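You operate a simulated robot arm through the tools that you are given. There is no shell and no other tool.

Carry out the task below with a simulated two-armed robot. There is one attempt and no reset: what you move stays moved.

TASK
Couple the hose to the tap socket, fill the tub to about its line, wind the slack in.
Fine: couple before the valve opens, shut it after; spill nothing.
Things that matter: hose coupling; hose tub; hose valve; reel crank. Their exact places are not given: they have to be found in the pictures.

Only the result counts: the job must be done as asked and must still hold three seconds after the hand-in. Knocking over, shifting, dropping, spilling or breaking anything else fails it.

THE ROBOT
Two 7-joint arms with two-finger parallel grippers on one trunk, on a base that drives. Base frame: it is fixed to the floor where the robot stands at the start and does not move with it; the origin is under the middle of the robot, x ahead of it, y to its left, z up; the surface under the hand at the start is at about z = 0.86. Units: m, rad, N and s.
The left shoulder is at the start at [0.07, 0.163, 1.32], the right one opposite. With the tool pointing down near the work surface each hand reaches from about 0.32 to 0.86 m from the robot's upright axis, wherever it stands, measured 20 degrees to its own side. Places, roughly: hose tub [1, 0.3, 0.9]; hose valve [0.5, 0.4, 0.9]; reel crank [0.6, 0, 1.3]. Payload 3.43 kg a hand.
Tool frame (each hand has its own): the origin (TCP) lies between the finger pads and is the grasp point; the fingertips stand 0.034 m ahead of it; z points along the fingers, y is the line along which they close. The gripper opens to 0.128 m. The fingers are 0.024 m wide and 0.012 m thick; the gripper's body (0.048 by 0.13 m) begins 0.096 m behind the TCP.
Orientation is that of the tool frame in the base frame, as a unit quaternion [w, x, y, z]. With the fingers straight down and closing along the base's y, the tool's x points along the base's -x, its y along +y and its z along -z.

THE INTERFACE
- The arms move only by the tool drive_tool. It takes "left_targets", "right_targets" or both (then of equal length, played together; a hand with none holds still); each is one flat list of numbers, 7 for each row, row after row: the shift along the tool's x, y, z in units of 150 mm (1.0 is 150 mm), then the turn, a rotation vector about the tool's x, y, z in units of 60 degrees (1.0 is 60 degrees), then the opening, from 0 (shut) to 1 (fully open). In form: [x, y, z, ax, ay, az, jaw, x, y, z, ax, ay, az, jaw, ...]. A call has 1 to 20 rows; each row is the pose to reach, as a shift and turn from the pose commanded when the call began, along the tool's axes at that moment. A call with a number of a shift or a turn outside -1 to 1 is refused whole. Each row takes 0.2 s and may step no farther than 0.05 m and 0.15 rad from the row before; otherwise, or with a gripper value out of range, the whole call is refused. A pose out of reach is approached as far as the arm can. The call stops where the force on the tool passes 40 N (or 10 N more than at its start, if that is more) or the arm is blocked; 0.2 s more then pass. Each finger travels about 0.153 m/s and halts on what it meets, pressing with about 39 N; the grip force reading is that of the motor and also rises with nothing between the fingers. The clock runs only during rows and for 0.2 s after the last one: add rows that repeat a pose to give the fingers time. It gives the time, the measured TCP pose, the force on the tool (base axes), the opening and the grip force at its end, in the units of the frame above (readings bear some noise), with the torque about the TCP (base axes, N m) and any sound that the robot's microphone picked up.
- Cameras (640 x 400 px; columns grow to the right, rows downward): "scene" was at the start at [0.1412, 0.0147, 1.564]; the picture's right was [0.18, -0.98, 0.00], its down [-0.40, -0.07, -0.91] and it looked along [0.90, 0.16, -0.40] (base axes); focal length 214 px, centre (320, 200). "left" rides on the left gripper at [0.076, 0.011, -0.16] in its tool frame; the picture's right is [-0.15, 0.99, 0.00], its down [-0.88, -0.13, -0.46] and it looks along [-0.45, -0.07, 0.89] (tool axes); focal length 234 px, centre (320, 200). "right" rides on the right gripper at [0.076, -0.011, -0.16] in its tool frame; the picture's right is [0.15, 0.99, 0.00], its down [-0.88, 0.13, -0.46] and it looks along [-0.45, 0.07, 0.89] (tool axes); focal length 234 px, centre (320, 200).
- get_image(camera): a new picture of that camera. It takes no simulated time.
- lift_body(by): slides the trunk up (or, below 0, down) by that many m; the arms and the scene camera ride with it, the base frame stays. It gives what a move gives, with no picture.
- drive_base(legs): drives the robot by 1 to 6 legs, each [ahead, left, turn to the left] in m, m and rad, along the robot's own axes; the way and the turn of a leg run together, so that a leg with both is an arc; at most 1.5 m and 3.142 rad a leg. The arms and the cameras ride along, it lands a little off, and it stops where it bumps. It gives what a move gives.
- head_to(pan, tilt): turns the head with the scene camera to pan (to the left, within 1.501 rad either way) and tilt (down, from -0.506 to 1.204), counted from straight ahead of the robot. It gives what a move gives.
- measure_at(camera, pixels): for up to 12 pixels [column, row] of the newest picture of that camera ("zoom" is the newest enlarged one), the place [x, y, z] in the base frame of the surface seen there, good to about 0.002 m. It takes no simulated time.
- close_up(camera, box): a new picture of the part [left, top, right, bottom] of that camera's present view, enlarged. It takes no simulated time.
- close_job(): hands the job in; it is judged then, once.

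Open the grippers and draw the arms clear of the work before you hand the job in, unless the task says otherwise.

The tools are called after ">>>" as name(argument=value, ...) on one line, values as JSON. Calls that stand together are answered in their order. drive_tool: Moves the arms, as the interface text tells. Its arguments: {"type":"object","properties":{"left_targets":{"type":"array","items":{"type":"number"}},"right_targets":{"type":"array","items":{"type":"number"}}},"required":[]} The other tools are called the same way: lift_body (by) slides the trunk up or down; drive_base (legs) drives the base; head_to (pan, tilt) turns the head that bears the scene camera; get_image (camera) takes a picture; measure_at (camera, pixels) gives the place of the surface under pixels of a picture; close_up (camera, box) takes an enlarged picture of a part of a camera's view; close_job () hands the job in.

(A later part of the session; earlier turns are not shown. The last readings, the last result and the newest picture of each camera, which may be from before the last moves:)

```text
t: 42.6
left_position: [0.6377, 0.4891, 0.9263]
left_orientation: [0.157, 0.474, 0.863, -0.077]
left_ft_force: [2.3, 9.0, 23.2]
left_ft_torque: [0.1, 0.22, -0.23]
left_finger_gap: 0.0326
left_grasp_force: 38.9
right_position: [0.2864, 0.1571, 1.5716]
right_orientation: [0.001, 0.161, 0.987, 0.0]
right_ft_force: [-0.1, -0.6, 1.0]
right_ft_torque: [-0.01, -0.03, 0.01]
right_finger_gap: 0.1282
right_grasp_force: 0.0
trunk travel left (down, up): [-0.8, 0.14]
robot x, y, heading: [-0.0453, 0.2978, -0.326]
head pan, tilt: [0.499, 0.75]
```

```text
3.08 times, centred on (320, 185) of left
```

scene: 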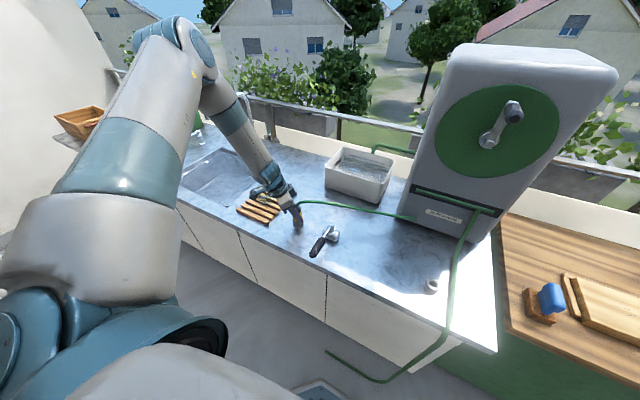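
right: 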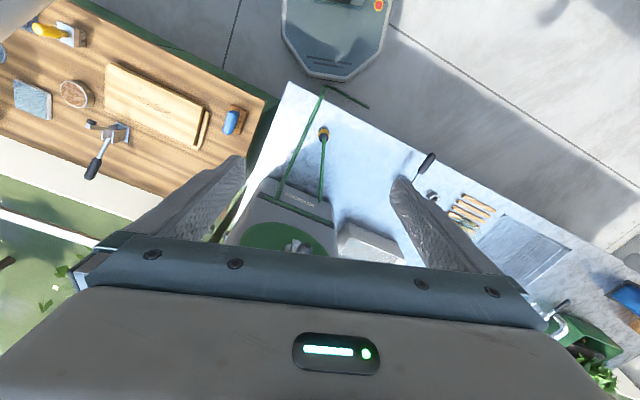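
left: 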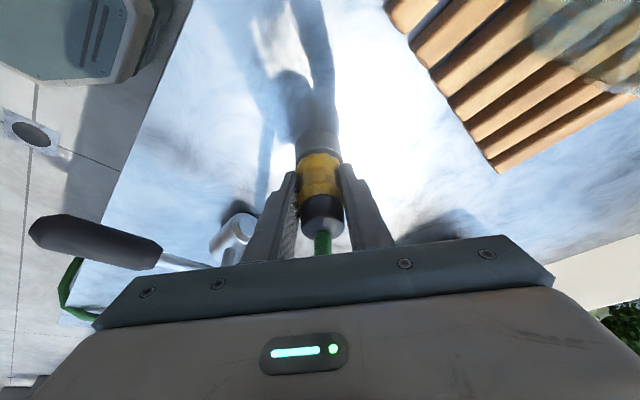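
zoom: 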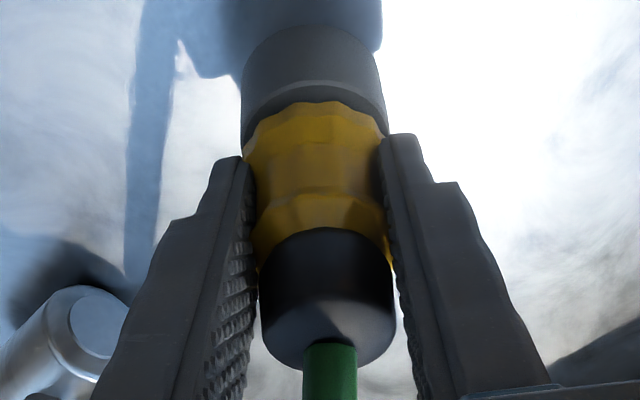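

Seated with 23 N down. Releasing: open the fingers gradually.

>>> drive_tool(left_targets=[0, 0, -0.01, 0, 0, 0, 0.35, 0, 0, -0.015, 0, 0, 0, 0.5, 0, 0, -0.015, 0, 0, 0, 0.6])

>>> close_up(camera="left", box=[250, 100, 390, 250])

>>> close_up(camera="scene", box=[265, 170, 345, 240])

```text
t: 43.4
left_position: [0.6363, 0.488, 0.9237]
left_orientation: [0.154, 0.474, 0.863, -0.078]
left_ft_force: [0.5, 0.1, -0.7]
left_ft_torque: [0.0, -0.05, -0.02]
left_finger_gap: 0.0767
left_grasp_force: 0.1
right_position: [0.2874, 0.1563, 1.5724]
right_orientation: [0.0, 0.161, 0.987, 0.0]
right_ft_force: [0.4, -0.2, 0.3]
right_ft_torque: [0.0, -0.01, -0.03]
right_finger_gap: 0.128
right_grasp_force: 0.1
trunk travel left (down, up): [-0.8, 0.14]
robot x, y, heading: [-0.0422, 0.2986, -0.326]
head pan, tilt: [0.499, 0.75]
```

```text
2.67 times, centred on (320, 175) of left
```

zoom: 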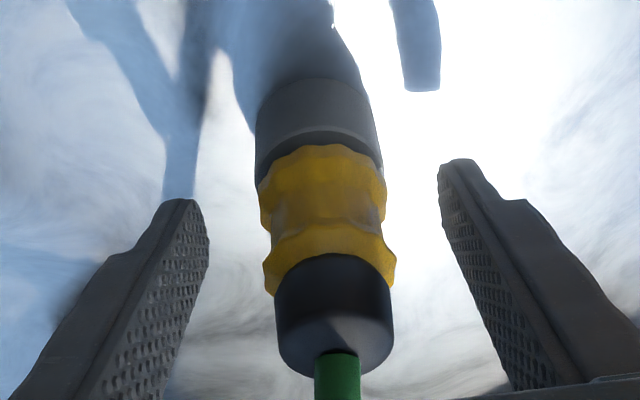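

```text
5.71 times, centred on (305, 205) of scene
```

zoom: 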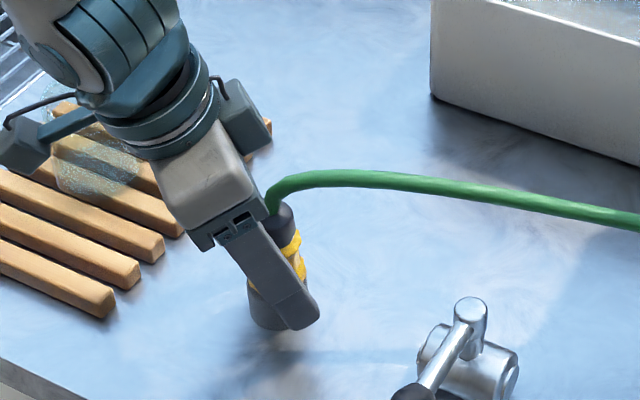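

It stays seated. Withdraw along the tool's axis 0.12 m and inspect.

>>> drive_tool(left_targets=[0, 0, -0.27, 0, 0, 0, 0.6, 0, 0, -0.54, 0, 0, 0, 0.6, 0, 0, -0.8, 0, 0, 0, 0.6])

>>> get_image(camera="left")

>>> close_up(camera="scene", box=[265, 170, 345, 240])

```text
t: 44.2
left_position: [0.6142, 0.523, 1.0381]
left_orientation: [0.153, 0.474, 0.864, -0.078]
left_ft_force: [-0.4, -0.9, 0.5]
left_ft_torque: [0.04, 0.01, 0.02]
left_finger_gap: 0.0768
left_grasp_force: 0.1
right_position: [0.2888, 0.1578, 1.5724]
right_orientation: [0.0, 0.161, 0.987, 0.0]
right_ft_force: [-0.4, -0.4, -0.5]
right_ft_torque: [-0.01, -0.06, 0.03]
right_finger_gap: 0.1282
right_grasp_force: 0.1
trunk travel left (down, up): [-0.8, 0.14]
robot x, y, heading: [-0.0448, 0.2946, -0.326]
head pan, tilt: [0.499, 0.75]
```

```text
taken
```

left: 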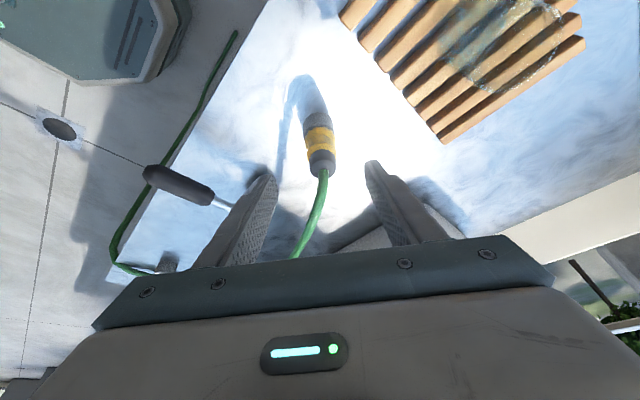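

```text
5.71 times, centred on (305, 205) of scene
```

zoom: 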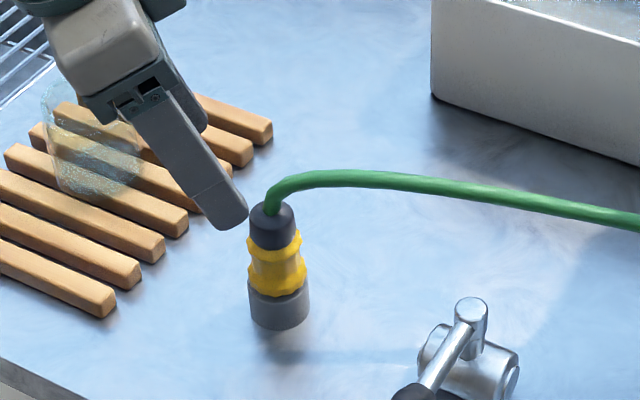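

Coupled and upright. Next the valve: the lever points to the counter front and can only swing away from the socket (toward −y). I raise the left hand well clear of the hose, then measure the lever accurately.

>>> drive_tool(left_targets=[-0.08, 0, -0.22, 0, 0, 0, 0.6, -0.16, 0, -0.44, 0, 0, 0, 0.6, -0.24, 0, -0.66, 0, 0, 0, 0.6, -0.317, 0, -0.877, 0, 0, 0, 0.6])

>>> close_up(camera="scene", box=[290, 210, 360, 270])

>>> measure_at(camera="scene", pixels=[[333, 228], [329, 234], [324, 240], [320, 245], [316, 250], [313, 254], [335, 237], [340, 238], [328, 243], [298, 210]])

>>> get_image(camera="left")

```text
t: 45.2
left_position: [0.6118, 0.5235, 1.1813]
left_orientation: [0.154, 0.473, 0.864, -0.077]
left_ft_force: [0.9, 0.4, 0.0]
left_ft_torque: [0.05, 0.0, -0.01]
left_finger_gap: 0.077
left_grasp_force: 0.0
right_position: [0.2874, 0.157, 1.5721]
right_orientation: [0.001, 0.163, 0.987, 0.0]
right_ft_force: [-0.5, -0.5, -0.9]
right_ft_torque: [-0.02, -0.04, 0.02]
right_finger_gap: 0.1279
right_grasp_force: 0.1
trunk travel left (down, up): [-0.8, 0.14]
robot x, y, heading: [-0.0454, 0.296, -0.321]
head pan, tilt: [0.499, 0.75]
```

```text
6.67 times, centred on (325, 240) of scene
```

zoom: 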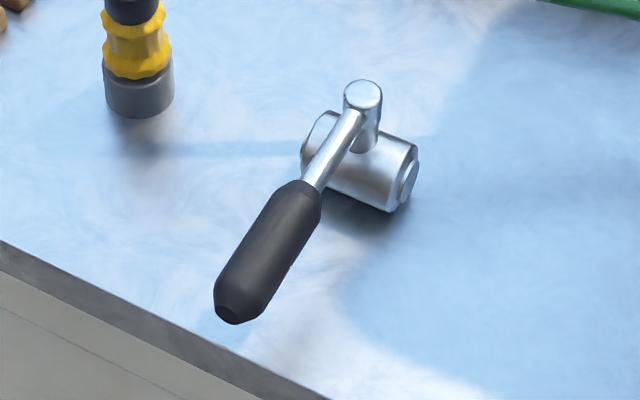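

```text
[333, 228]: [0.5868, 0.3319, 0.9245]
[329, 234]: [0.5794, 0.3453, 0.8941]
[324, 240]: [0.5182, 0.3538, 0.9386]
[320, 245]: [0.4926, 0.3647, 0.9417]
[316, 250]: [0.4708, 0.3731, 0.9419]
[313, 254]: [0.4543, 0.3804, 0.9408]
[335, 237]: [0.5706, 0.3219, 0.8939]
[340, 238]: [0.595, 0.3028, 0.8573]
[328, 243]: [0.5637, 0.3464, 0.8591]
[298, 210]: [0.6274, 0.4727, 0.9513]
```

```text
taken
```

left: 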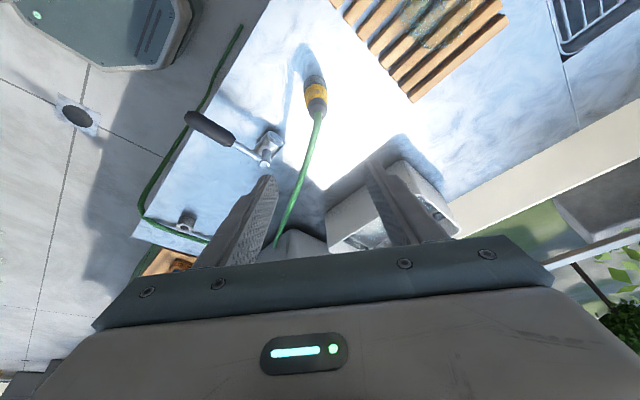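

Handle: top z≈0.942, tip at (0.454,0.380), stem (0.594,0.340). I turn the base 0.3 rad right so the whole lever arc lies in the left hand's zone.

>>> drive_base(legs=[[0, 0, -0.3]])

>>> get_image(camera="scene")

```text
t: 46.5
left_position: [0.6494, 0.3232, 1.1791]
left_orientation: [0.141, 0.595, 0.785, -0.1]
left_ft_force: [0.5, 0.7, -0.4]
left_ft_torque: [0.01, 0.02, -0.06]
left_finger_gap: 0.077
left_grasp_force: 0.0
right_position: [0.2348, 0.0679, 1.5725]
right_orientation: [0.0, 0.305, 0.952, 0.0]
right_ft_force: [-0.1, 0.3, -0.8]
right_ft_torque: [-0.01, -0.03, -0.01]
right_finger_gap: 0.1279
right_grasp_force: 0.0
trunk travel left (down, up): [-0.8, 0.14]
robot x, y, heading: [-0.0465, 0.2984, -0.618]
head pan, tilt: [0.499, 0.75]
```

```text
taken
```

scene: 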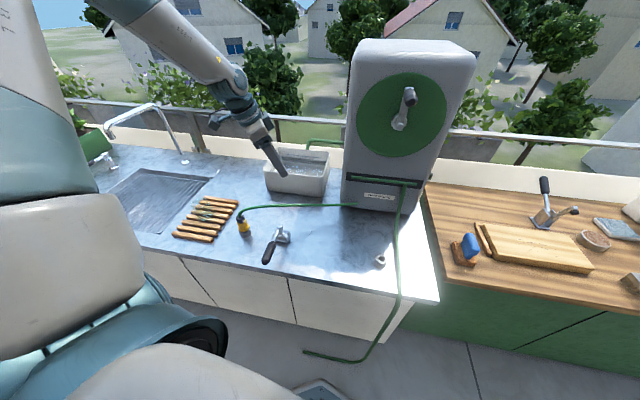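

Now bring the hand back over the lever handle, yawing it 45° left in this first call.

>>> drive_tool(left_targets=[0.064, -0.119, -0.0245, -0.0425, 0.0013, -0.1175, 0.6, 0.128, -0.239, -0.049, -0.085, 0.0027, -0.235, 0.6, 0.192, -0.358, -0.0735, -0.1275, 0.004, -0.3525, 0.6, 0.255, -0.477, -0.098, -0.17, 0.0053, -0.47, 0.6, 0.319, -0.597, -0.1225, -0.2125, 0.0067, -0.5875, 0.6, 0.383, -0.716, -0.147, -0.255, 0.008, -0.705, 0.6])

```text
t: 47.9
left_position: [0.5995, 0.442, 1.147]
left_orientation: [0.16, 0.268, 0.946, -0.086]
left_ft_force: [-0.3, -0.5, 0.4]
left_ft_torque: [0.0, 0.0, 0.01]
left_finger_gap: 0.0766
left_grasp_force: 0.0
left hand out of reach, approached as far as the arm can: row 3, 4, 5, 6
right_position: [0.2335, 0.0658, 1.5718]
right_orientation: [0.0, 0.305, 0.952, -0.001]
right_ft_force: [-0.2, 1.3, 0.2]
right_ft_torque: [0.0, 0.03, 0.03]
right_finger_gap: 0.1277
right_grasp_force: 0.0
trunk travel left (down, up): [-0.8, 0.14]
robot x, y, heading: [-0.0444, 0.2973, -0.625]
head pan, tilt: [0.499, 0.75]
```

Near limit again; I back the base 0.13 m along its heading so the handle is ~0.63 m away.

>>> drive_base(legs=[[-0.13, 0, 0]])

>>> drive_tool(left_targets=[0, 0, 0, 0, 0, 0, 0.6])

>>> get_image(camera="left")

```text
t: 49.2
left_position: [0.4938, 0.5154, 1.146]
left_orientation: [0.158, 0.268, 0.946, -0.085]
left_ft_force: [0.2, -0.6, 0.2]
left_ft_torque: [0.02, 0.0, -0.03]
left_finger_gap: 0.0765
left_grasp_force: 0.1
right_position: [0.1285, 0.1403, 1.5716]
right_orientation: [0.0, 0.305, 0.952, 0.0]
right_ft_force: [0.5, -0.8, 0.0]
right_ft_torque: [0.03, 0.03, -0.01]
right_finger_gap: 0.1278
right_grasp_force: 0.1
trunk travel left (down, up): [-0.8, 0.14]
robot x, y, heading: [-0.153, 0.3723, -0.616]
head pan, tilt: [0.499, 0.75]
```

```text
t: 49.6
left_position: [0.4932, 0.5161, 1.1456]
left_orientation: [0.159, 0.269, 0.946, -0.085]
left_ft_force: [-0.1, 0.3, 0.0]
left_ft_torque: [0.03, 0.01, -0.02]
left_finger_gap: 0.0767
left_grasp_force: 0.0
right_position: [0.1285, 0.1412, 1.571]
right_orientation: [0.0, 0.305, 0.952, 0.0]
right_ft_force: [0.3, -0.1, 0.0]
right_ft_torque: [0.03, 0.03, 0.01]
right_finger_gap: 0.1283
right_grasp_force: 0.0
trunk travel left (down, up): [-0.8, 0.14]
robot x, y, heading: [-0.1498, 0.3733, -0.621]
head pan, tilt: [0.499, 0.75]
```

```text
taken
```

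left: 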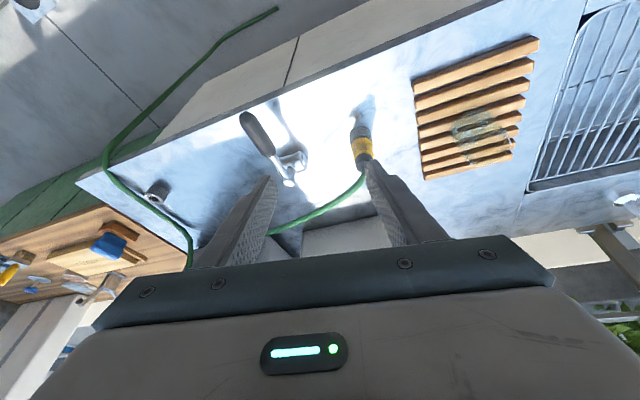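

Now move over the handle (0.488,0.370,1.06) while yawing to ~0°.

>>> drive_tool(left_targets=[-0.0615, -0.1985, 0.19, -0.047, -0.0102, -0.1265, 0.6, -0.123, -0.397, 0.38, -0.0939, -0.0203, -0.253, 0.6, -0.1845, -0.5955, 0.571, -0.141, -0.0305, -0.3795, 0.6, -0.246, -0.794, 0.761, -0.1878, -0.0407, -0.506, 0.6])

>>> get_image(camera="left")

```text
t: 50.6
left_position: [0.4924, 0.364, 1.0644]
left_orientation: [0.187, 0.012, 0.981, -0.042]
left_ft_force: [-3.6, 3.1, -0.7]
left_ft_torque: [-0.23, -0.29, 0.04]
left_finger_gap: 0.0766
left_grasp_force: 0.1
left hand out of reach, approached as far as the arm can: row 1, 2
right_position: [0.1308, 0.1407, 1.5711]
right_orientation: [-0.002, 0.305, 0.952, 0.001]
right_ft_force: [-0.1, 0.3, 0.5]
right_ft_torque: [0.05, 0.05, 0.02]
right_finger_gap: 0.1282
right_grasp_force: 0.2
trunk travel left (down, up): [-0.8, 0.14]
robot x, y, heading: [-0.1508, 0.3745, -0.617]
head pan, tilt: [0.499, 0.75]
```

```text
taken
```

left: 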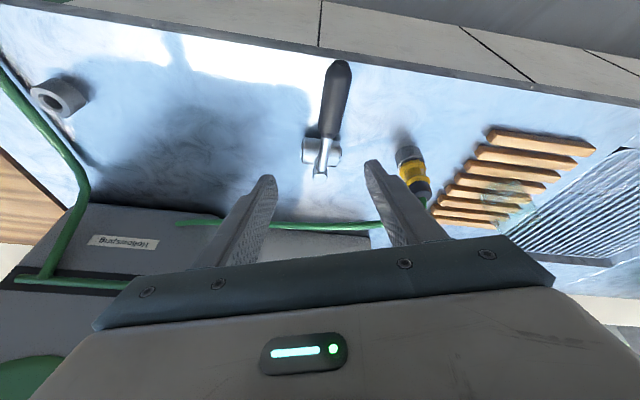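

Over the handle (lever at (330,100) between the fingers). I descend so the fingers straddle the handle with TCP at z≈0.938.

>>> drive_tool(left_targets=[0.084, 0.026, 0.19, 0, 0, 0, 0.6, 0.168, 0.052, 0.381, 0, 0, 0, 0.6, 0.253, 0.078, 0.572, 0, 0, 0, 0.6, 0.337, 0.104, 0.763, 0, 0, 0, 0.6])

>>> get_image(camera="left")

>>> close_up(camera="scene", box=[220, 190, 340, 290])

```text
t: 51.6
left_position: [0.4814, 0.3754, 0.937]
left_orientation: [0.177, -0.008, 0.983, -0.038]
left_ft_force: [-0.4, 0.2, 0.1]
left_ft_torque: [0.0, -0.01, 0.01]
left_finger_gap: 0.0769
left_grasp_force: 0.0
right_position: [0.1281, 0.1422, 1.5702]
right_orientation: [-0.001, 0.305, 0.952, 0.001]
right_ft_force: [0.3, 0.2, 0.4]
right_ft_torque: [0.0, 0.0, -0.02]
right_finger_gap: 0.1279
right_grasp_force: 0.1
trunk travel left (down, up): [-0.8, 0.14]
robot x, y, heading: [-0.1504, 0.3691, -0.616]
head pan, tilt: [0.499, 0.75]
```

```text
taken
```

left: 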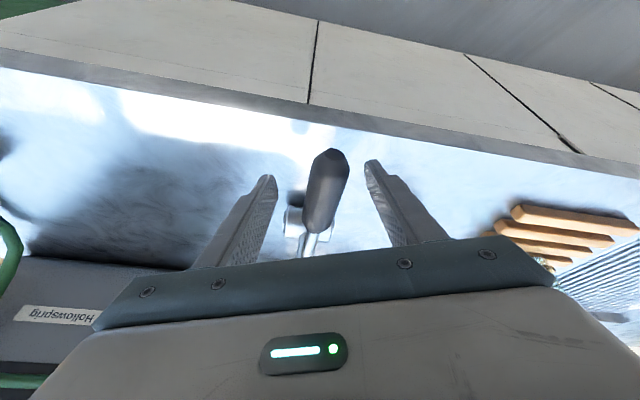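

```text
4.00 times, centred on (280, 240) of scene
```

zoom: 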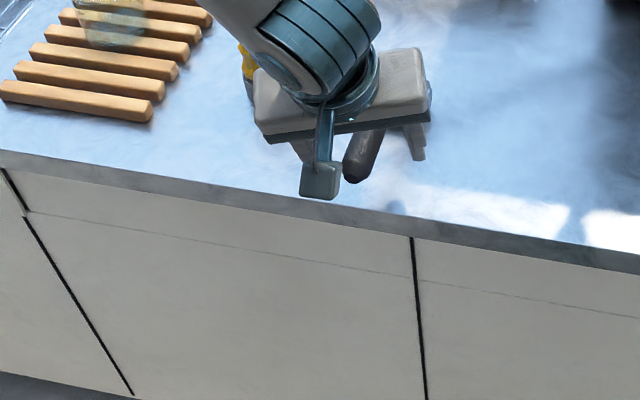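

Fingers straddle the handle. I narrow the gap and push the lever about 15° toward −y, then check force, sound and picture.

>>> drive_tool(left_targets=[0, 0, 0, 0, 0, 0, 0.38, 0.015, -0.1, 0.002, 0, 0, 0, 0.38, 0.03, -0.2, 0.005, 0, 0, 0, 0.38, 0.046, -0.299, 0.007, 0, 0, 0, 0.38])

>>> get_image(camera="left")

>>> get_image(camera="scene")

```text
t: 52.6
left_position: [0.4742, 0.3306, 0.9359]
left_orientation: [0.177, -0.008, 0.983, -0.038]
left_ft_force: [0.0, 0.6, 0.1]
left_ft_torque: [0.01, 0.0, 0.0]
left_finger_gap: 0.0487
left_grasp_force: 0.1
right_position: [0.1278, 0.1401, 1.5707]
right_orientation: [0.0, 0.305, 0.952, -0.001]
right_ft_force: [0.7, 0.4, -0.1]
right_ft_torque: [0.04, 0.0, -0.01]
right_finger_gap: 0.128
right_grasp_force: 0.1
trunk travel left (down, up): [-0.8, 0.14]
robot x, y, heading: [-0.1509, 0.3698, -0.622]
head pan, tilt: [0.499, 0.75]
```

```text
taken
```

left: 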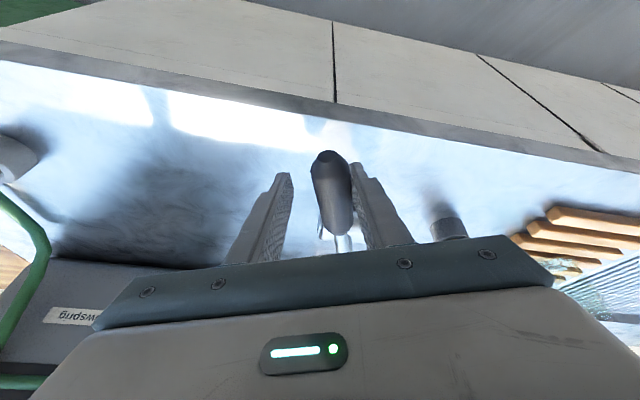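

```text
taken
```

scene: 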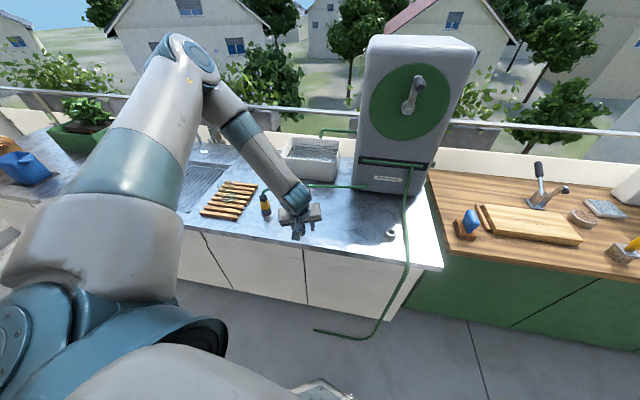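

The lever turned easily (~15°). I check the spout/tub and the coupling for flow or leaks.

>>> close_up(camera="scene", box=[270, 115, 360, 185])

>>> measure_at(camera="zoom", pixels=[[180, 190], [200, 250], [250, 270], [320, 260], [400, 280], [300, 300]])

>>> close_up(camera="scene", box=[240, 170, 340, 240])

```text
5.71 times, centred on (315, 150) of scene
```

zoom: 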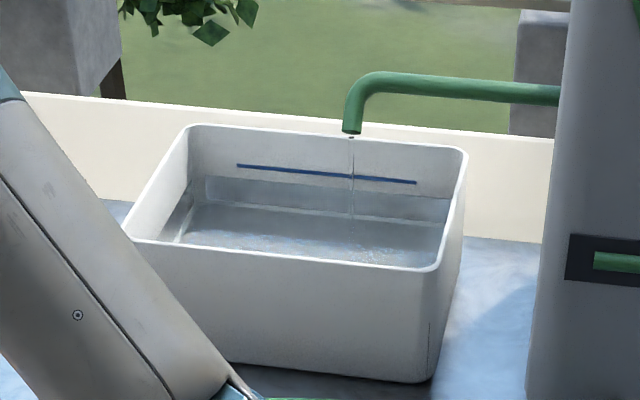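

```text
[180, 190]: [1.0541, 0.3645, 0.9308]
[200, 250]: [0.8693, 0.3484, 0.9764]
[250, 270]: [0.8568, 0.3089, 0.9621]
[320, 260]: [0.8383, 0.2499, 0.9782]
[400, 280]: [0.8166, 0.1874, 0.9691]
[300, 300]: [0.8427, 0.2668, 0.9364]
```

```text
5.71 times, centred on (290, 205) of scene
```

zoom: 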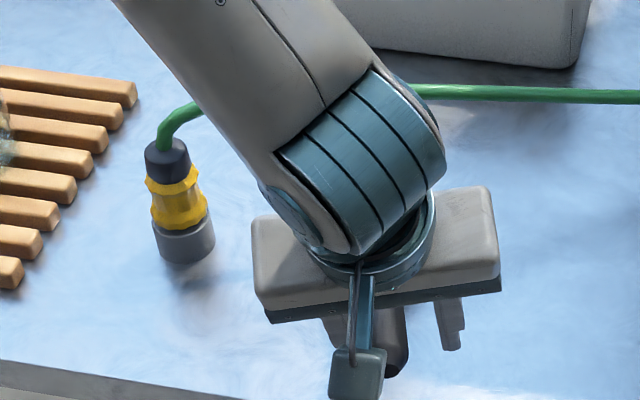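

Water is running from the spout into the tub, with no leak at the coupling. I hold for 4 s and measure the level rise.

>>> drive_tool(left_targets=[0, 0, 0, 0, 0, 0, 0.38, 0, 0, 0, 0, 0, 0, 0.38, 0, 0, 0, 0, 0, 0, 0.38, 0, 0, 0, 0, 0, 0, 0.38, 0, 0, 0, 0, 0, 0, 0.38, 0, 0, 0, 0, 0, 0, 0.38, 0, 0, 0, 0, 0, 0, 0.38, 0, 0, 0, 0, 0, 0, 0.38, 0, 0, 0, 0, 0, 0, 0.38, 0, 0, 0, 0, 0, 0, 0.38, 0, 0, 0, 0, 0, 0, 0.38, 0, 0, 0, 0, 0, 0, 0.38, 0, 0, 0, 0, 0, 0, 0.38, 0, 0, 0, 0, 0, 0, 0.38, 0, 0, 0, 0, 0, 0, 0.38, 0, 0, 0, 0, 0, 0, 0.38, 0, 0, 0, 0, 0, 0, 0.38, 0, 0, 0, 0, 0, 0, 0.38, 0, 0, 0, 0, 0, 0, 0.38, 0, 0, 0, 0, 0, 0, 0.38])

>>> close_up(camera="scene", box=[280, 130, 350, 170])

>>> measure_at(camera="zoom", pixels=[[150, 215], [200, 220], [250, 210], [300, 230], [350, 230], [400, 215], [400, 240], [250, 230], [150, 110], [250, 120]])

```text
t: 56.8
left_position: [0.474, 0.3308, 0.9369]
left_orientation: [0.176, -0.006, 0.984, -0.038]
left_ft_force: [0.4, -0.5, 0.2]
left_ft_torque: [0.01, -0.04, 0.02]
left_finger_gap: 0.0485
left_grasp_force: 0.0
right_position: [0.1284, 0.1406, 1.5706]
right_orientation: [0.0, 0.305, 0.953, 0.0]
right_ft_force: [0.1, 0.0, 0.6]
right_ft_torque: [-0.03, 0.0, -0.02]
right_finger_gap: 0.128
right_grasp_force: 0.0
trunk travel left (down, up): [-0.8, 0.14]
robot x, y, heading: [-0.1504, 0.3726, -0.622]
head pan, tilt: [0.499, 0.75]
```

```text
9.14 times, centred on (315, 150) of scene
```

zoom: 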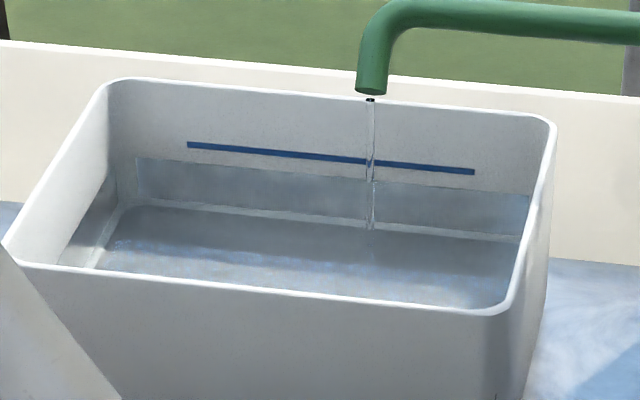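

```text
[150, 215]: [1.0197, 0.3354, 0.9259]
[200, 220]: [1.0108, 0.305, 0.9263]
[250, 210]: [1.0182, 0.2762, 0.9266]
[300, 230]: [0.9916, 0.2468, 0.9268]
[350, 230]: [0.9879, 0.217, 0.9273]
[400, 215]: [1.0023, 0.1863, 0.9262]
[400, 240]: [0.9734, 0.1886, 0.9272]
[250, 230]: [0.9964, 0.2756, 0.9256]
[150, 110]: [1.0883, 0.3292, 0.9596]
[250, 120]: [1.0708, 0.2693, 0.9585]
```

Level rose ~1.5–2 mm (now ≈0.9265) in ~4.5 s; slow and controllable. I keep waiting.

>>> drive_tool(left_targets=[0, 0, 0, 0, 0, 0, 0.38, 0, 0, 0, 0, 0, 0, 0.38, 0, 0, 0, 0, 0, 0, 0.38, 0, 0, 0, 0, 0, 0, 0.38, 0, 0, 0, 0, 0, 0, 0.38, 0, 0, 0, 0, 0, 0, 0.38, 0, 0, 0, 0, 0, 0, 0.38, 0, 0, 0, 0, 0, 0, 0.38, 0, 0, 0, 0, 0, 0, 0.38, 0, 0, 0, 0, 0, 0, 0.38, 0, 0, 0, 0, 0, 0, 0.38, 0, 0, 0, 0, 0, 0, 0.38, 0, 0, 0, 0, 0, 0, 0.38, 0, 0, 0, 0, 0, 0, 0.38, 0, 0, 0, 0, 0, 0, 0.38, 0, 0, 0, 0, 0, 0, 0.38, 0, 0, 0, 0, 0, 0, 0.38, 0, 0, 0, 0, 0, 0, 0.38, 0, 0, 0, 0, 0, 0, 0.38, 0, 0, 0, 0, 0, 0, 0.38])

>>> drive_tool(left_targets=[0, 0, 0, 0, 0, 0, 0.38, 0, 0, 0, 0, 0, 0, 0.38, 0, 0, 0, 0, 0, 0, 0.38, 0, 0, 0, 0, 0, 0, 0.38, 0, 0, 0, 0, 0, 0, 0.38, 0, 0, 0, 0, 0, 0, 0.38, 0, 0, 0, 0, 0, 0, 0.38, 0, 0, 0, 0, 0, 0, 0.38, 0, 0, 0, 0, 0, 0, 0.38, 0, 0, 0, 0, 0, 0, 0.38, 0, 0, 0, 0, 0, 0, 0.38, 0, 0, 0, 0, 0, 0, 0.38, 0, 0, 0, 0, 0, 0, 0.38, 0, 0, 0, 0, 0, 0, 0.38, 0, 0, 0, 0, 0, 0, 0.38, 0, 0, 0, 0, 0, 0, 0.38, 0, 0, 0, 0, 0, 0, 0.38, 0, 0, 0, 0, 0, 0, 0.38, 0, 0, 0, 0, 0, 0, 0.38, 0, 0, 0, 0, 0, 0, 0.38])

>>> close_up(camera="scene", box=[280, 130, 350, 170])

>>> measure_at(camera="zoom", pixels=[[150, 215], [200, 220], [250, 210], [300, 230], [350, 230], [400, 215], [400, 240], [250, 230], [200, 146], [300, 155], [420, 168]])

>>> close_up(camera="scene", box=[240, 170, 340, 240])

```text
t: 61.0
left_position: [0.4749, 0.3313, 0.936]
left_orientation: [0.176, -0.007, 0.984, -0.039]
left_ft_force: [-0.1, 0.3, -0.3]
left_ft_torque: [0.02, 0.03, -0.01]
left_finger_gap: 0.0485
left_grasp_force: 0.0
right_position: [0.1268, 0.1415, 1.5722]
right_orientation: [0.0, 0.305, 0.952, 0.0]
right_ft_force: [0.8, -0.1, 0.4]
right_ft_torque: [0.02, 0.02, 0.0]
right_finger_gap: 0.128
right_grasp_force: 0.0
trunk travel left (down, up): [-0.8, 0.14]
robot x, y, heading: [-0.1541, 0.3697, -0.623]
head pan, tilt: [0.499, 0.75]
```

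```text
t: 65.2
left_position: [0.4756, 0.332, 0.9355]
left_orientation: [0.177, -0.006, 0.984, -0.038]
left_ft_force: [0.0, 0.4, 0.5]
left_ft_torque: [0.03, 0.01, 0.01]
left_finger_gap: 0.0486
left_grasp_force: 0.1
right_position: [0.1272, 0.1423, 1.5715]
right_orientation: [0.0, 0.305, 0.952, -0.001]
right_ft_force: [0.0, 0.0, -0.7]
right_ft_torque: [0.03, 0.04, -0.06]
right_finger_gap: 0.128
right_grasp_force: 0.0
trunk travel left (down, up): [-0.8, 0.14]
robot x, y, heading: [-0.1492, 0.3718, -0.617]
head pan, tilt: [0.499, 0.75]
```

```text
9.14 times, centred on (315, 150) of scene
```

zoom: 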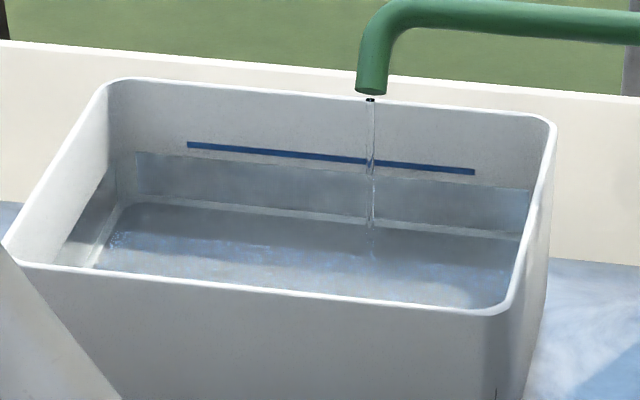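

```text
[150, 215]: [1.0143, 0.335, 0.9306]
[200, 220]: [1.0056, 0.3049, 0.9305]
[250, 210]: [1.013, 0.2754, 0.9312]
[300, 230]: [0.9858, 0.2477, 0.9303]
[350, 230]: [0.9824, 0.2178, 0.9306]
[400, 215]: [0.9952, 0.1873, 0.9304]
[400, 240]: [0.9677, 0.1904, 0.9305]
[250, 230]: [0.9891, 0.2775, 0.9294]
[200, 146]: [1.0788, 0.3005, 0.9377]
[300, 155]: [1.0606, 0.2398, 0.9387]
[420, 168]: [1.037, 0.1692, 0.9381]
```

```text
5.71 times, centred on (290, 205) of scene
```

zoom: 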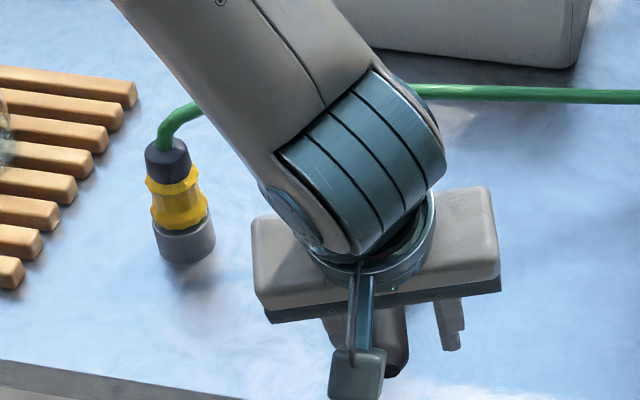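

Level ≈0.9304, rate ≈0.46 mm/s; line at 0.938 needs ~16 s more. Waiting three more holds, then measure.

>>> drive_tool(left_targets=[0, 0, 0, 0, 0, 0, 0.38, 0, 0, 0, 0, 0, 0, 0.38, 0, 0, 0, 0, 0, 0, 0.38, 0, 0, 0, 0, 0, 0, 0.38, 0, 0, 0, 0, 0, 0, 0.38, 0, 0, 0, 0, 0, 0, 0.38, 0, 0, 0, 0, 0, 0, 0.38, 0, 0, 0, 0, 0, 0, 0.38, 0, 0, 0, 0, 0, 0, 0.38, 0, 0, 0, 0, 0, 0, 0.38, 0, 0, 0, 0, 0, 0, 0.38, 0, 0, 0, 0, 0, 0, 0.38, 0, 0, 0, 0, 0, 0, 0.38, 0, 0, 0, 0, 0, 0, 0.38, 0, 0, 0, 0, 0, 0, 0.38, 0, 0, 0, 0, 0, 0, 0.38, 0, 0, 0, 0, 0, 0, 0.38, 0, 0, 0, 0, 0, 0, 0.38, 0, 0, 0, 0, 0, 0, 0.38, 0, 0, 0, 0, 0, 0, 0.38])

>>> drive_tool(left_targets=[0, 0, 0, 0, 0, 0, 0.38, 0, 0, 0, 0, 0, 0, 0.38, 0, 0, 0, 0, 0, 0, 0.38, 0, 0, 0, 0, 0, 0, 0.38, 0, 0, 0, 0, 0, 0, 0.38, 0, 0, 0, 0, 0, 0, 0.38, 0, 0, 0, 0, 0, 0, 0.38, 0, 0, 0, 0, 0, 0, 0.38, 0, 0, 0, 0, 0, 0, 0.38, 0, 0, 0, 0, 0, 0, 0.38, 0, 0, 0, 0, 0, 0, 0.38, 0, 0, 0, 0, 0, 0, 0.38, 0, 0, 0, 0, 0, 0, 0.38, 0, 0, 0, 0, 0, 0, 0.38, 0, 0, 0, 0, 0, 0, 0.38, 0, 0, 0, 0, 0, 0, 0.38, 0, 0, 0, 0, 0, 0, 0.38, 0, 0, 0, 0, 0, 0, 0.38, 0, 0, 0, 0, 0, 0, 0.38, 0, 0, 0, 0, 0, 0, 0.38])

>>> drive_tool(left_targets=[0, 0, 0, 0, 0, 0, 0.38, 0, 0, 0, 0, 0, 0, 0.38, 0, 0, 0, 0, 0, 0, 0.38, 0, 0, 0, 0, 0, 0, 0.38, 0, 0, 0, 0, 0, 0, 0.38, 0, 0, 0, 0, 0, 0, 0.38, 0, 0, 0, 0, 0, 0, 0.38, 0, 0, 0, 0, 0, 0, 0.38, 0, 0, 0, 0, 0, 0, 0.38, 0, 0, 0, 0, 0, 0, 0.38, 0, 0, 0, 0, 0, 0, 0.38, 0, 0, 0, 0, 0, 0, 0.38, 0, 0, 0, 0, 0, 0, 0.38, 0, 0, 0, 0, 0, 0, 0.38, 0, 0, 0, 0, 0, 0, 0.38])

>>> close_up(camera="scene", box=[280, 130, 350, 170])

>>> measure_at(camera="zoom", pixels=[[150, 215], [200, 220], [250, 210], [300, 230], [350, 230], [400, 215], [400, 240], [250, 230], [200, 146], [300, 155], [420, 168]])

>>> get_image(camera="left")

```text
t: 69.4
left_position: [0.4737, 0.3316, 0.9371]
left_orientation: [0.177, -0.006, 0.983, -0.038]
left_ft_force: [0.0, 0.5, 0.2]
left_ft_torque: [0.02, -0.04, -0.02]
left_finger_gap: 0.0489
left_grasp_force: 0.1
right_position: [0.1269, 0.1415, 1.5715]
right_orientation: [0.0, 0.305, 0.952, -0.001]
right_ft_force: [0.2, -0.2, -0.1]
right_ft_torque: [-0.02, -0.02, 0.02]
right_finger_gap: 0.1279
right_grasp_force: 0.1
trunk travel left (down, up): [-0.8, 0.14]
robot x, y, heading: [-0.1509, 0.3708, -0.624]
head pan, tilt: [0.499, 0.75]
```

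```text
t: 73.6
left_position: [0.4745, 0.3311, 0.9366]
left_orientation: [0.176, -0.006, 0.984, -0.037]
left_ft_force: [0.8, 0.9, -0.7]
left_ft_torque: [-0.06, -0.02, 0.03]
left_finger_gap: 0.0486
left_grasp_force: 0.1
right_position: [0.1279, 0.1413, 1.5713]
right_orientation: [0.0, 0.304, 0.953, -0.001]
right_ft_force: [-0.3, -0.1, -0.2]
right_ft_torque: [0.01, -0.01, 0.01]
right_finger_gap: 0.1279
right_grasp_force: 0.1
trunk travel left (down, up): [-0.8, 0.14]
robot x, y, heading: [-0.1506, 0.374, -0.623]
head pan, tilt: [0.499, 0.75]
```

```text
t: 76.8
left_position: [0.4744, 0.3325, 0.9377]
left_orientation: [0.177, -0.006, 0.983, -0.038]
left_ft_force: [0.2, -0.2, 0.3]
left_ft_torque: [0.03, 0.0, 0.01]
left_finger_gap: 0.0487
left_grasp_force: 0.1
right_position: [0.128, 0.1414, 1.5709]
right_orientation: [0.001, 0.306, 0.952, 0.001]
right_ft_force: [0.0, 0.3, 0.7]
right_ft_torque: [0.02, -0.01, 0.01]
right_finger_gap: 0.1279
right_grasp_force: 0.1
trunk travel left (down, up): [-0.8, 0.14]
robot x, y, heading: [-0.1508, 0.3731, -0.617]
head pan, tilt: [0.499, 0.75]
```

```text
9.14 times, centred on (315, 150) of scene
```

zoom: 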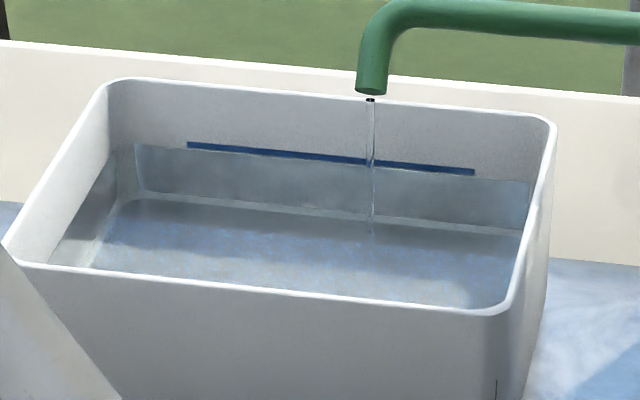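

```text
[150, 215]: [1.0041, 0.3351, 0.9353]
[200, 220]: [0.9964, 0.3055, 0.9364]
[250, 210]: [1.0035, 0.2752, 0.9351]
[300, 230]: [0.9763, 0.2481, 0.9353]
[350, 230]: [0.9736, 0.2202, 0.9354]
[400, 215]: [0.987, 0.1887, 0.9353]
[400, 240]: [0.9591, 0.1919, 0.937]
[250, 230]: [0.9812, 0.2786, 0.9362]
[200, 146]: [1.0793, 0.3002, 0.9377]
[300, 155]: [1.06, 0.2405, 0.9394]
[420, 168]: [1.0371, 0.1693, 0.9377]
```

```text
taken
```

left: 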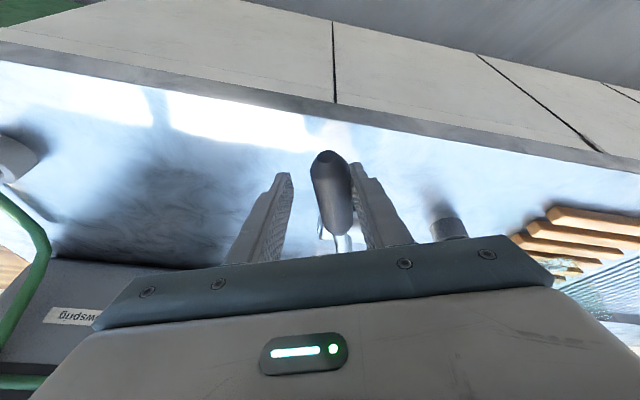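

Level ≈0.936, touching the lower edge of the blue line (0.938). About 3.4 s more, then close.

>>> drive_tool(left_targets=[0, 0, 0, 0, 0, 0, 0.38, 0, 0, 0, 0, 0, 0, 0.38, 0, 0, 0, 0, 0, 0, 0.38, 0, 0, 0, 0, 0, 0, 0.38, 0, 0, 0, 0, 0, 0, 0.38, 0, 0, 0, 0, 0, 0, 0.38, 0, 0, 0, 0, 0, 0, 0.38, 0, 0, 0, 0, 0, 0, 0.38, 0, 0, 0, 0, 0, 0, 0.38, 0, 0, 0, 0, 0, 0, 0.38, 0, 0, 0, 0, 0, 0, 0.38, 0, 0, 0, 0, 0, 0, 0.38, 0, 0, 0, 0, 0, 0, 0.38, 0, 0, 0, 0, 0, 0, 0.38, 0, 0, 0, 0, 0, 0, 0.38])

>>> close_up(camera="scene", box=[280, 130, 350, 170])

>>> measure_at(camera="zoom", pixels=[[150, 215], [200, 220], [250, 210], [300, 230], [350, 230], [400, 215], [400, 240], [250, 230], [300, 200], [200, 240], [450, 250]])

```text
t: 80.0
left_position: [0.4745, 0.3312, 0.9375]
left_orientation: [0.177, -0.007, 0.983, -0.038]
left_ft_force: [-0.1, 0.4, 0.4]
left_ft_torque: [-0.01, 0.02, 0.01]
left_finger_gap: 0.0486
left_grasp_force: 0.1
right_position: [0.1273, 0.1418, 1.5708]
right_orientation: [0.0, 0.305, 0.952, 0.0]
right_ft_force: [-0.1, -0.1, 0.4]
right_ft_torque: [0.0, -0.02, 0.03]
right_finger_gap: 0.128
right_grasp_force: 0.0
trunk travel left (down, up): [-0.8, 0.14]
robot x, y, heading: [-0.1502, 0.3689, -0.619]
head pan, tilt: [0.499, 0.75]
```

```text
9.14 times, centred on (315, 150) of scene
```

zoom: 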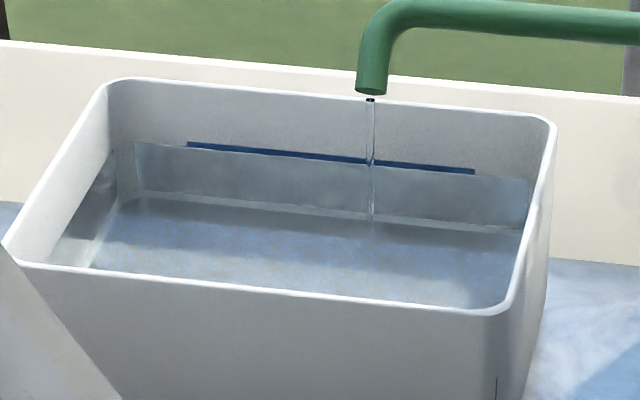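

```text
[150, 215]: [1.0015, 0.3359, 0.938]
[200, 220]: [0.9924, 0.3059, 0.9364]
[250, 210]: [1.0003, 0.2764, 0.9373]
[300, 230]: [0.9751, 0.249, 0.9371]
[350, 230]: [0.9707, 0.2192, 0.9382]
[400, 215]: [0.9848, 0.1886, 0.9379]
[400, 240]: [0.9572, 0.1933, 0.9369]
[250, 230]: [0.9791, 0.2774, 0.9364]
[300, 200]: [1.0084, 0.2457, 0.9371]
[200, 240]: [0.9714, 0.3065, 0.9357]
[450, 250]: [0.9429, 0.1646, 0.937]
```

Level ≈0.937, in the middle of the line. Closing now: push the lever back toward +y past its start until it stops.

>>> drive_tool(left_targets=[-0.025, 0.18, -0.006, 0, 0, 0, 0.33, -0.05, 0.34, -0.011, 0, 0, 0, 0.33, -0.06, 0.43, -0.013, 0, 0, 0, 0.33, -0.063, 0.453, -0.014, 0, 0, 0, 0.33])

>>> get_image(camera="left")

>>> close_up(camera="scene", box=[280, 130, 350, 170])

```text
t: 81.0
left_position: [0.4803, 0.3918, 0.9371]
left_orientation: [0.175, -0.003, 0.984, -0.039]
left_ft_force: [-12.9, -33.3, -13.4]
left_ft_torque: [0.17, 0.11, -0.94]
left_finger_gap: 0.0604
left_grasp_force: 16.2
right_position: [0.1266, 0.1352, 1.5692]
right_orientation: [0.0, 0.306, 0.952, 0.002]
right_ft_force: [-0.6, 0.8, -0.7]
right_ft_torque: [-0.03, 0.0, 0.0]
right_finger_gap: 0.1282
right_grasp_force: 0.1
trunk travel left (down, up): [-0.8, 0.14]
robot x, y, heading: [-0.1478, 0.3725, -0.62]
head pan, tilt: [0.499, 0.75]
```

```text
taken
```

left: 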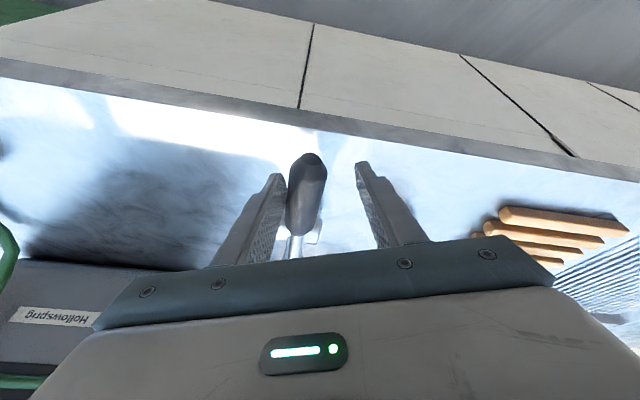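

```text
9.14 times, centred on (315, 150) of scene
```

zoom: 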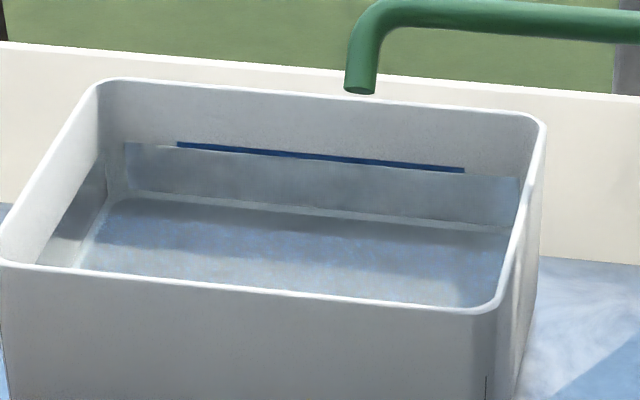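

Stream stopped and the lever is against its closed stop (33 N). I back off and open the fingers, then lift out.

>>> drive_tool(left_targets=[0, -0.06, 0, 0, 0, 0, 0.45, 0, -0.11, 0, 0, 0, 0, 0.6, 0, -0.11, 0, 0, 0, 0, 0.6])

>>> get_image(camera="left")

>>> close_up(camera="scene", box=[280, 130, 350, 170])

>>> measure_at(camera="zoom", pixels=[[150, 215], [200, 220], [250, 210], [300, 230], [350, 230], [400, 215], [400, 240], [250, 230], [300, 200], [200, 240], [450, 250]])

```text
t: 81.8
left_position: [0.4817, 0.3819, 0.9387]
left_orientation: [0.178, -0.007, 0.983, -0.037]
left_ft_force: [-0.5, -0.3, -0.2]
left_ft_torque: [0.0, 0.0, 0.0]
left_finger_gap: 0.0766
left_grasp_force: 0.1
right_position: [0.1285, 0.1403, 1.5707]
right_orientation: [0.0, 0.305, 0.952, 0.001]
right_ft_force: [0.0, 0.8, 1.0]
right_ft_torque: [0.01, -0.03, -0.01]
right_finger_gap: 0.1278
right_grasp_force: 0.0
trunk travel left (down, up): [-0.8, 0.14]
robot x, y, heading: [-0.1493, 0.3714, -0.618]
head pan, tilt: [0.499, 0.75]
```

```text
taken
```

left: 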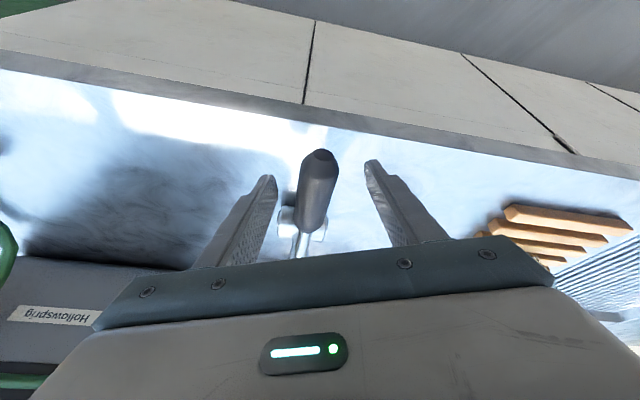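

```text
9.14 times, centred on (315, 150) of scene
```

zoom: 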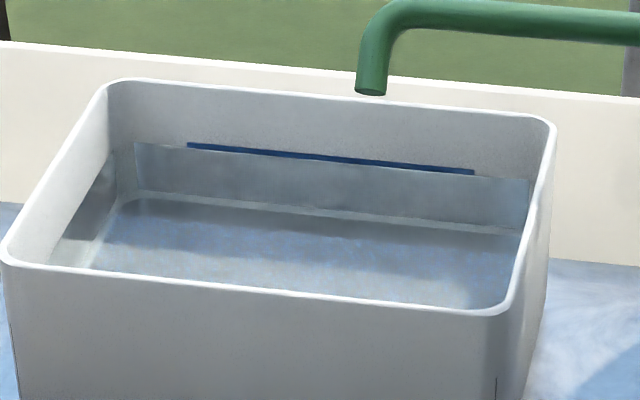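

```text
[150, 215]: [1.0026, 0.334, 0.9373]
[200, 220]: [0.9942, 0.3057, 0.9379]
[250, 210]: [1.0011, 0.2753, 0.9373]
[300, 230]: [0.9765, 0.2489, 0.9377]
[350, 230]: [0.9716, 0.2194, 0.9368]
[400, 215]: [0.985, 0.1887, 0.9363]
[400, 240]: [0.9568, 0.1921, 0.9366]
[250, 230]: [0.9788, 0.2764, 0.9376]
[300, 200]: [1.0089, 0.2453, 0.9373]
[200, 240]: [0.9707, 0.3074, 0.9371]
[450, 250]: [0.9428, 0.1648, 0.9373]
```

Level ≈0.937 on the line (0.938), flow stopped. Lift the left hand straight up clear of the lever.

>>> drive_tool(left_targets=[-0.087, -0.0195, -0.233, 0, 0, 0, 0.6, -0.1735, -0.039, -0.4665, 0, 0, 0, 0.6, -0.26, -0.0585, -0.7, 0, 0, 0, 0.6, -0.347, -0.078, -0.933, 0, 0, 0, 0.6])

>>> get_image(camera="scene")

>>> get_image(camera="left")

>>> get_image(camera="right")

```text
t: 82.8
left_position: [0.4818, 0.3835, 1.0886]
left_orientation: [0.176, -0.007, 0.984, -0.037]
left_ft_force: [-0.5, 0.3, 0.6]
left_ft_torque: [-0.05, -0.01, 0.01]
left_finger_gap: 0.0769
left_grasp_force: 0.0
right_position: [0.1262, 0.1426, 1.572]
right_orientation: [-0.001, 0.305, 0.952, 0.0]
right_ft_force: [-0.3, 0.2, -0.1]
right_ft_torque: [0.04, -0.01, -0.01]
right_finger_gap: 0.1276
right_grasp_force: 0.0
trunk travel left (down, up): [-0.8, 0.14]
robot x, y, heading: [-0.1487, 0.3708, -0.622]
head pan, tilt: [0.499, 0.75]
```

```text
taken
```

scene: 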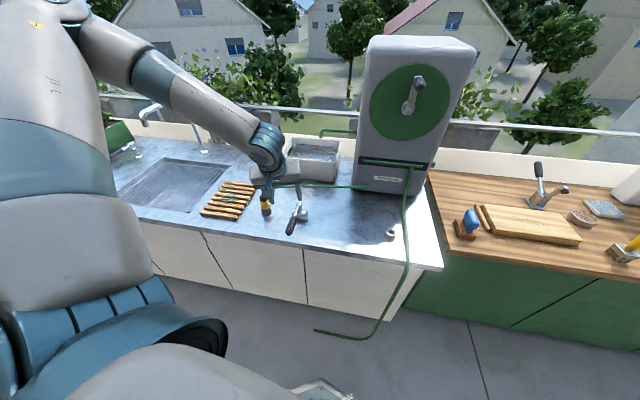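

```text
taken
```

left: 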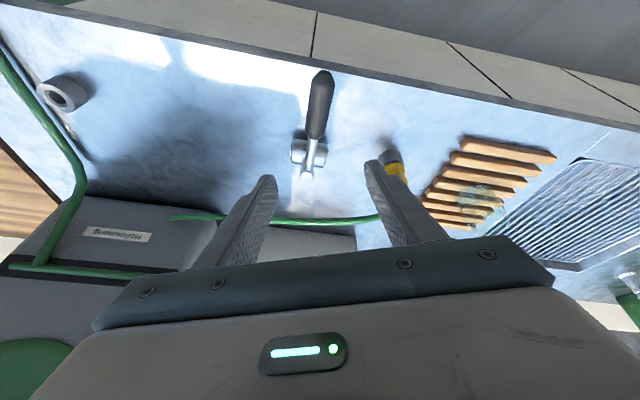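

```text
taken
```

right: 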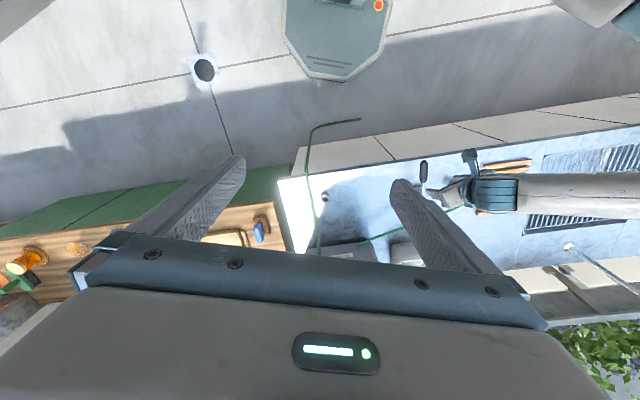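

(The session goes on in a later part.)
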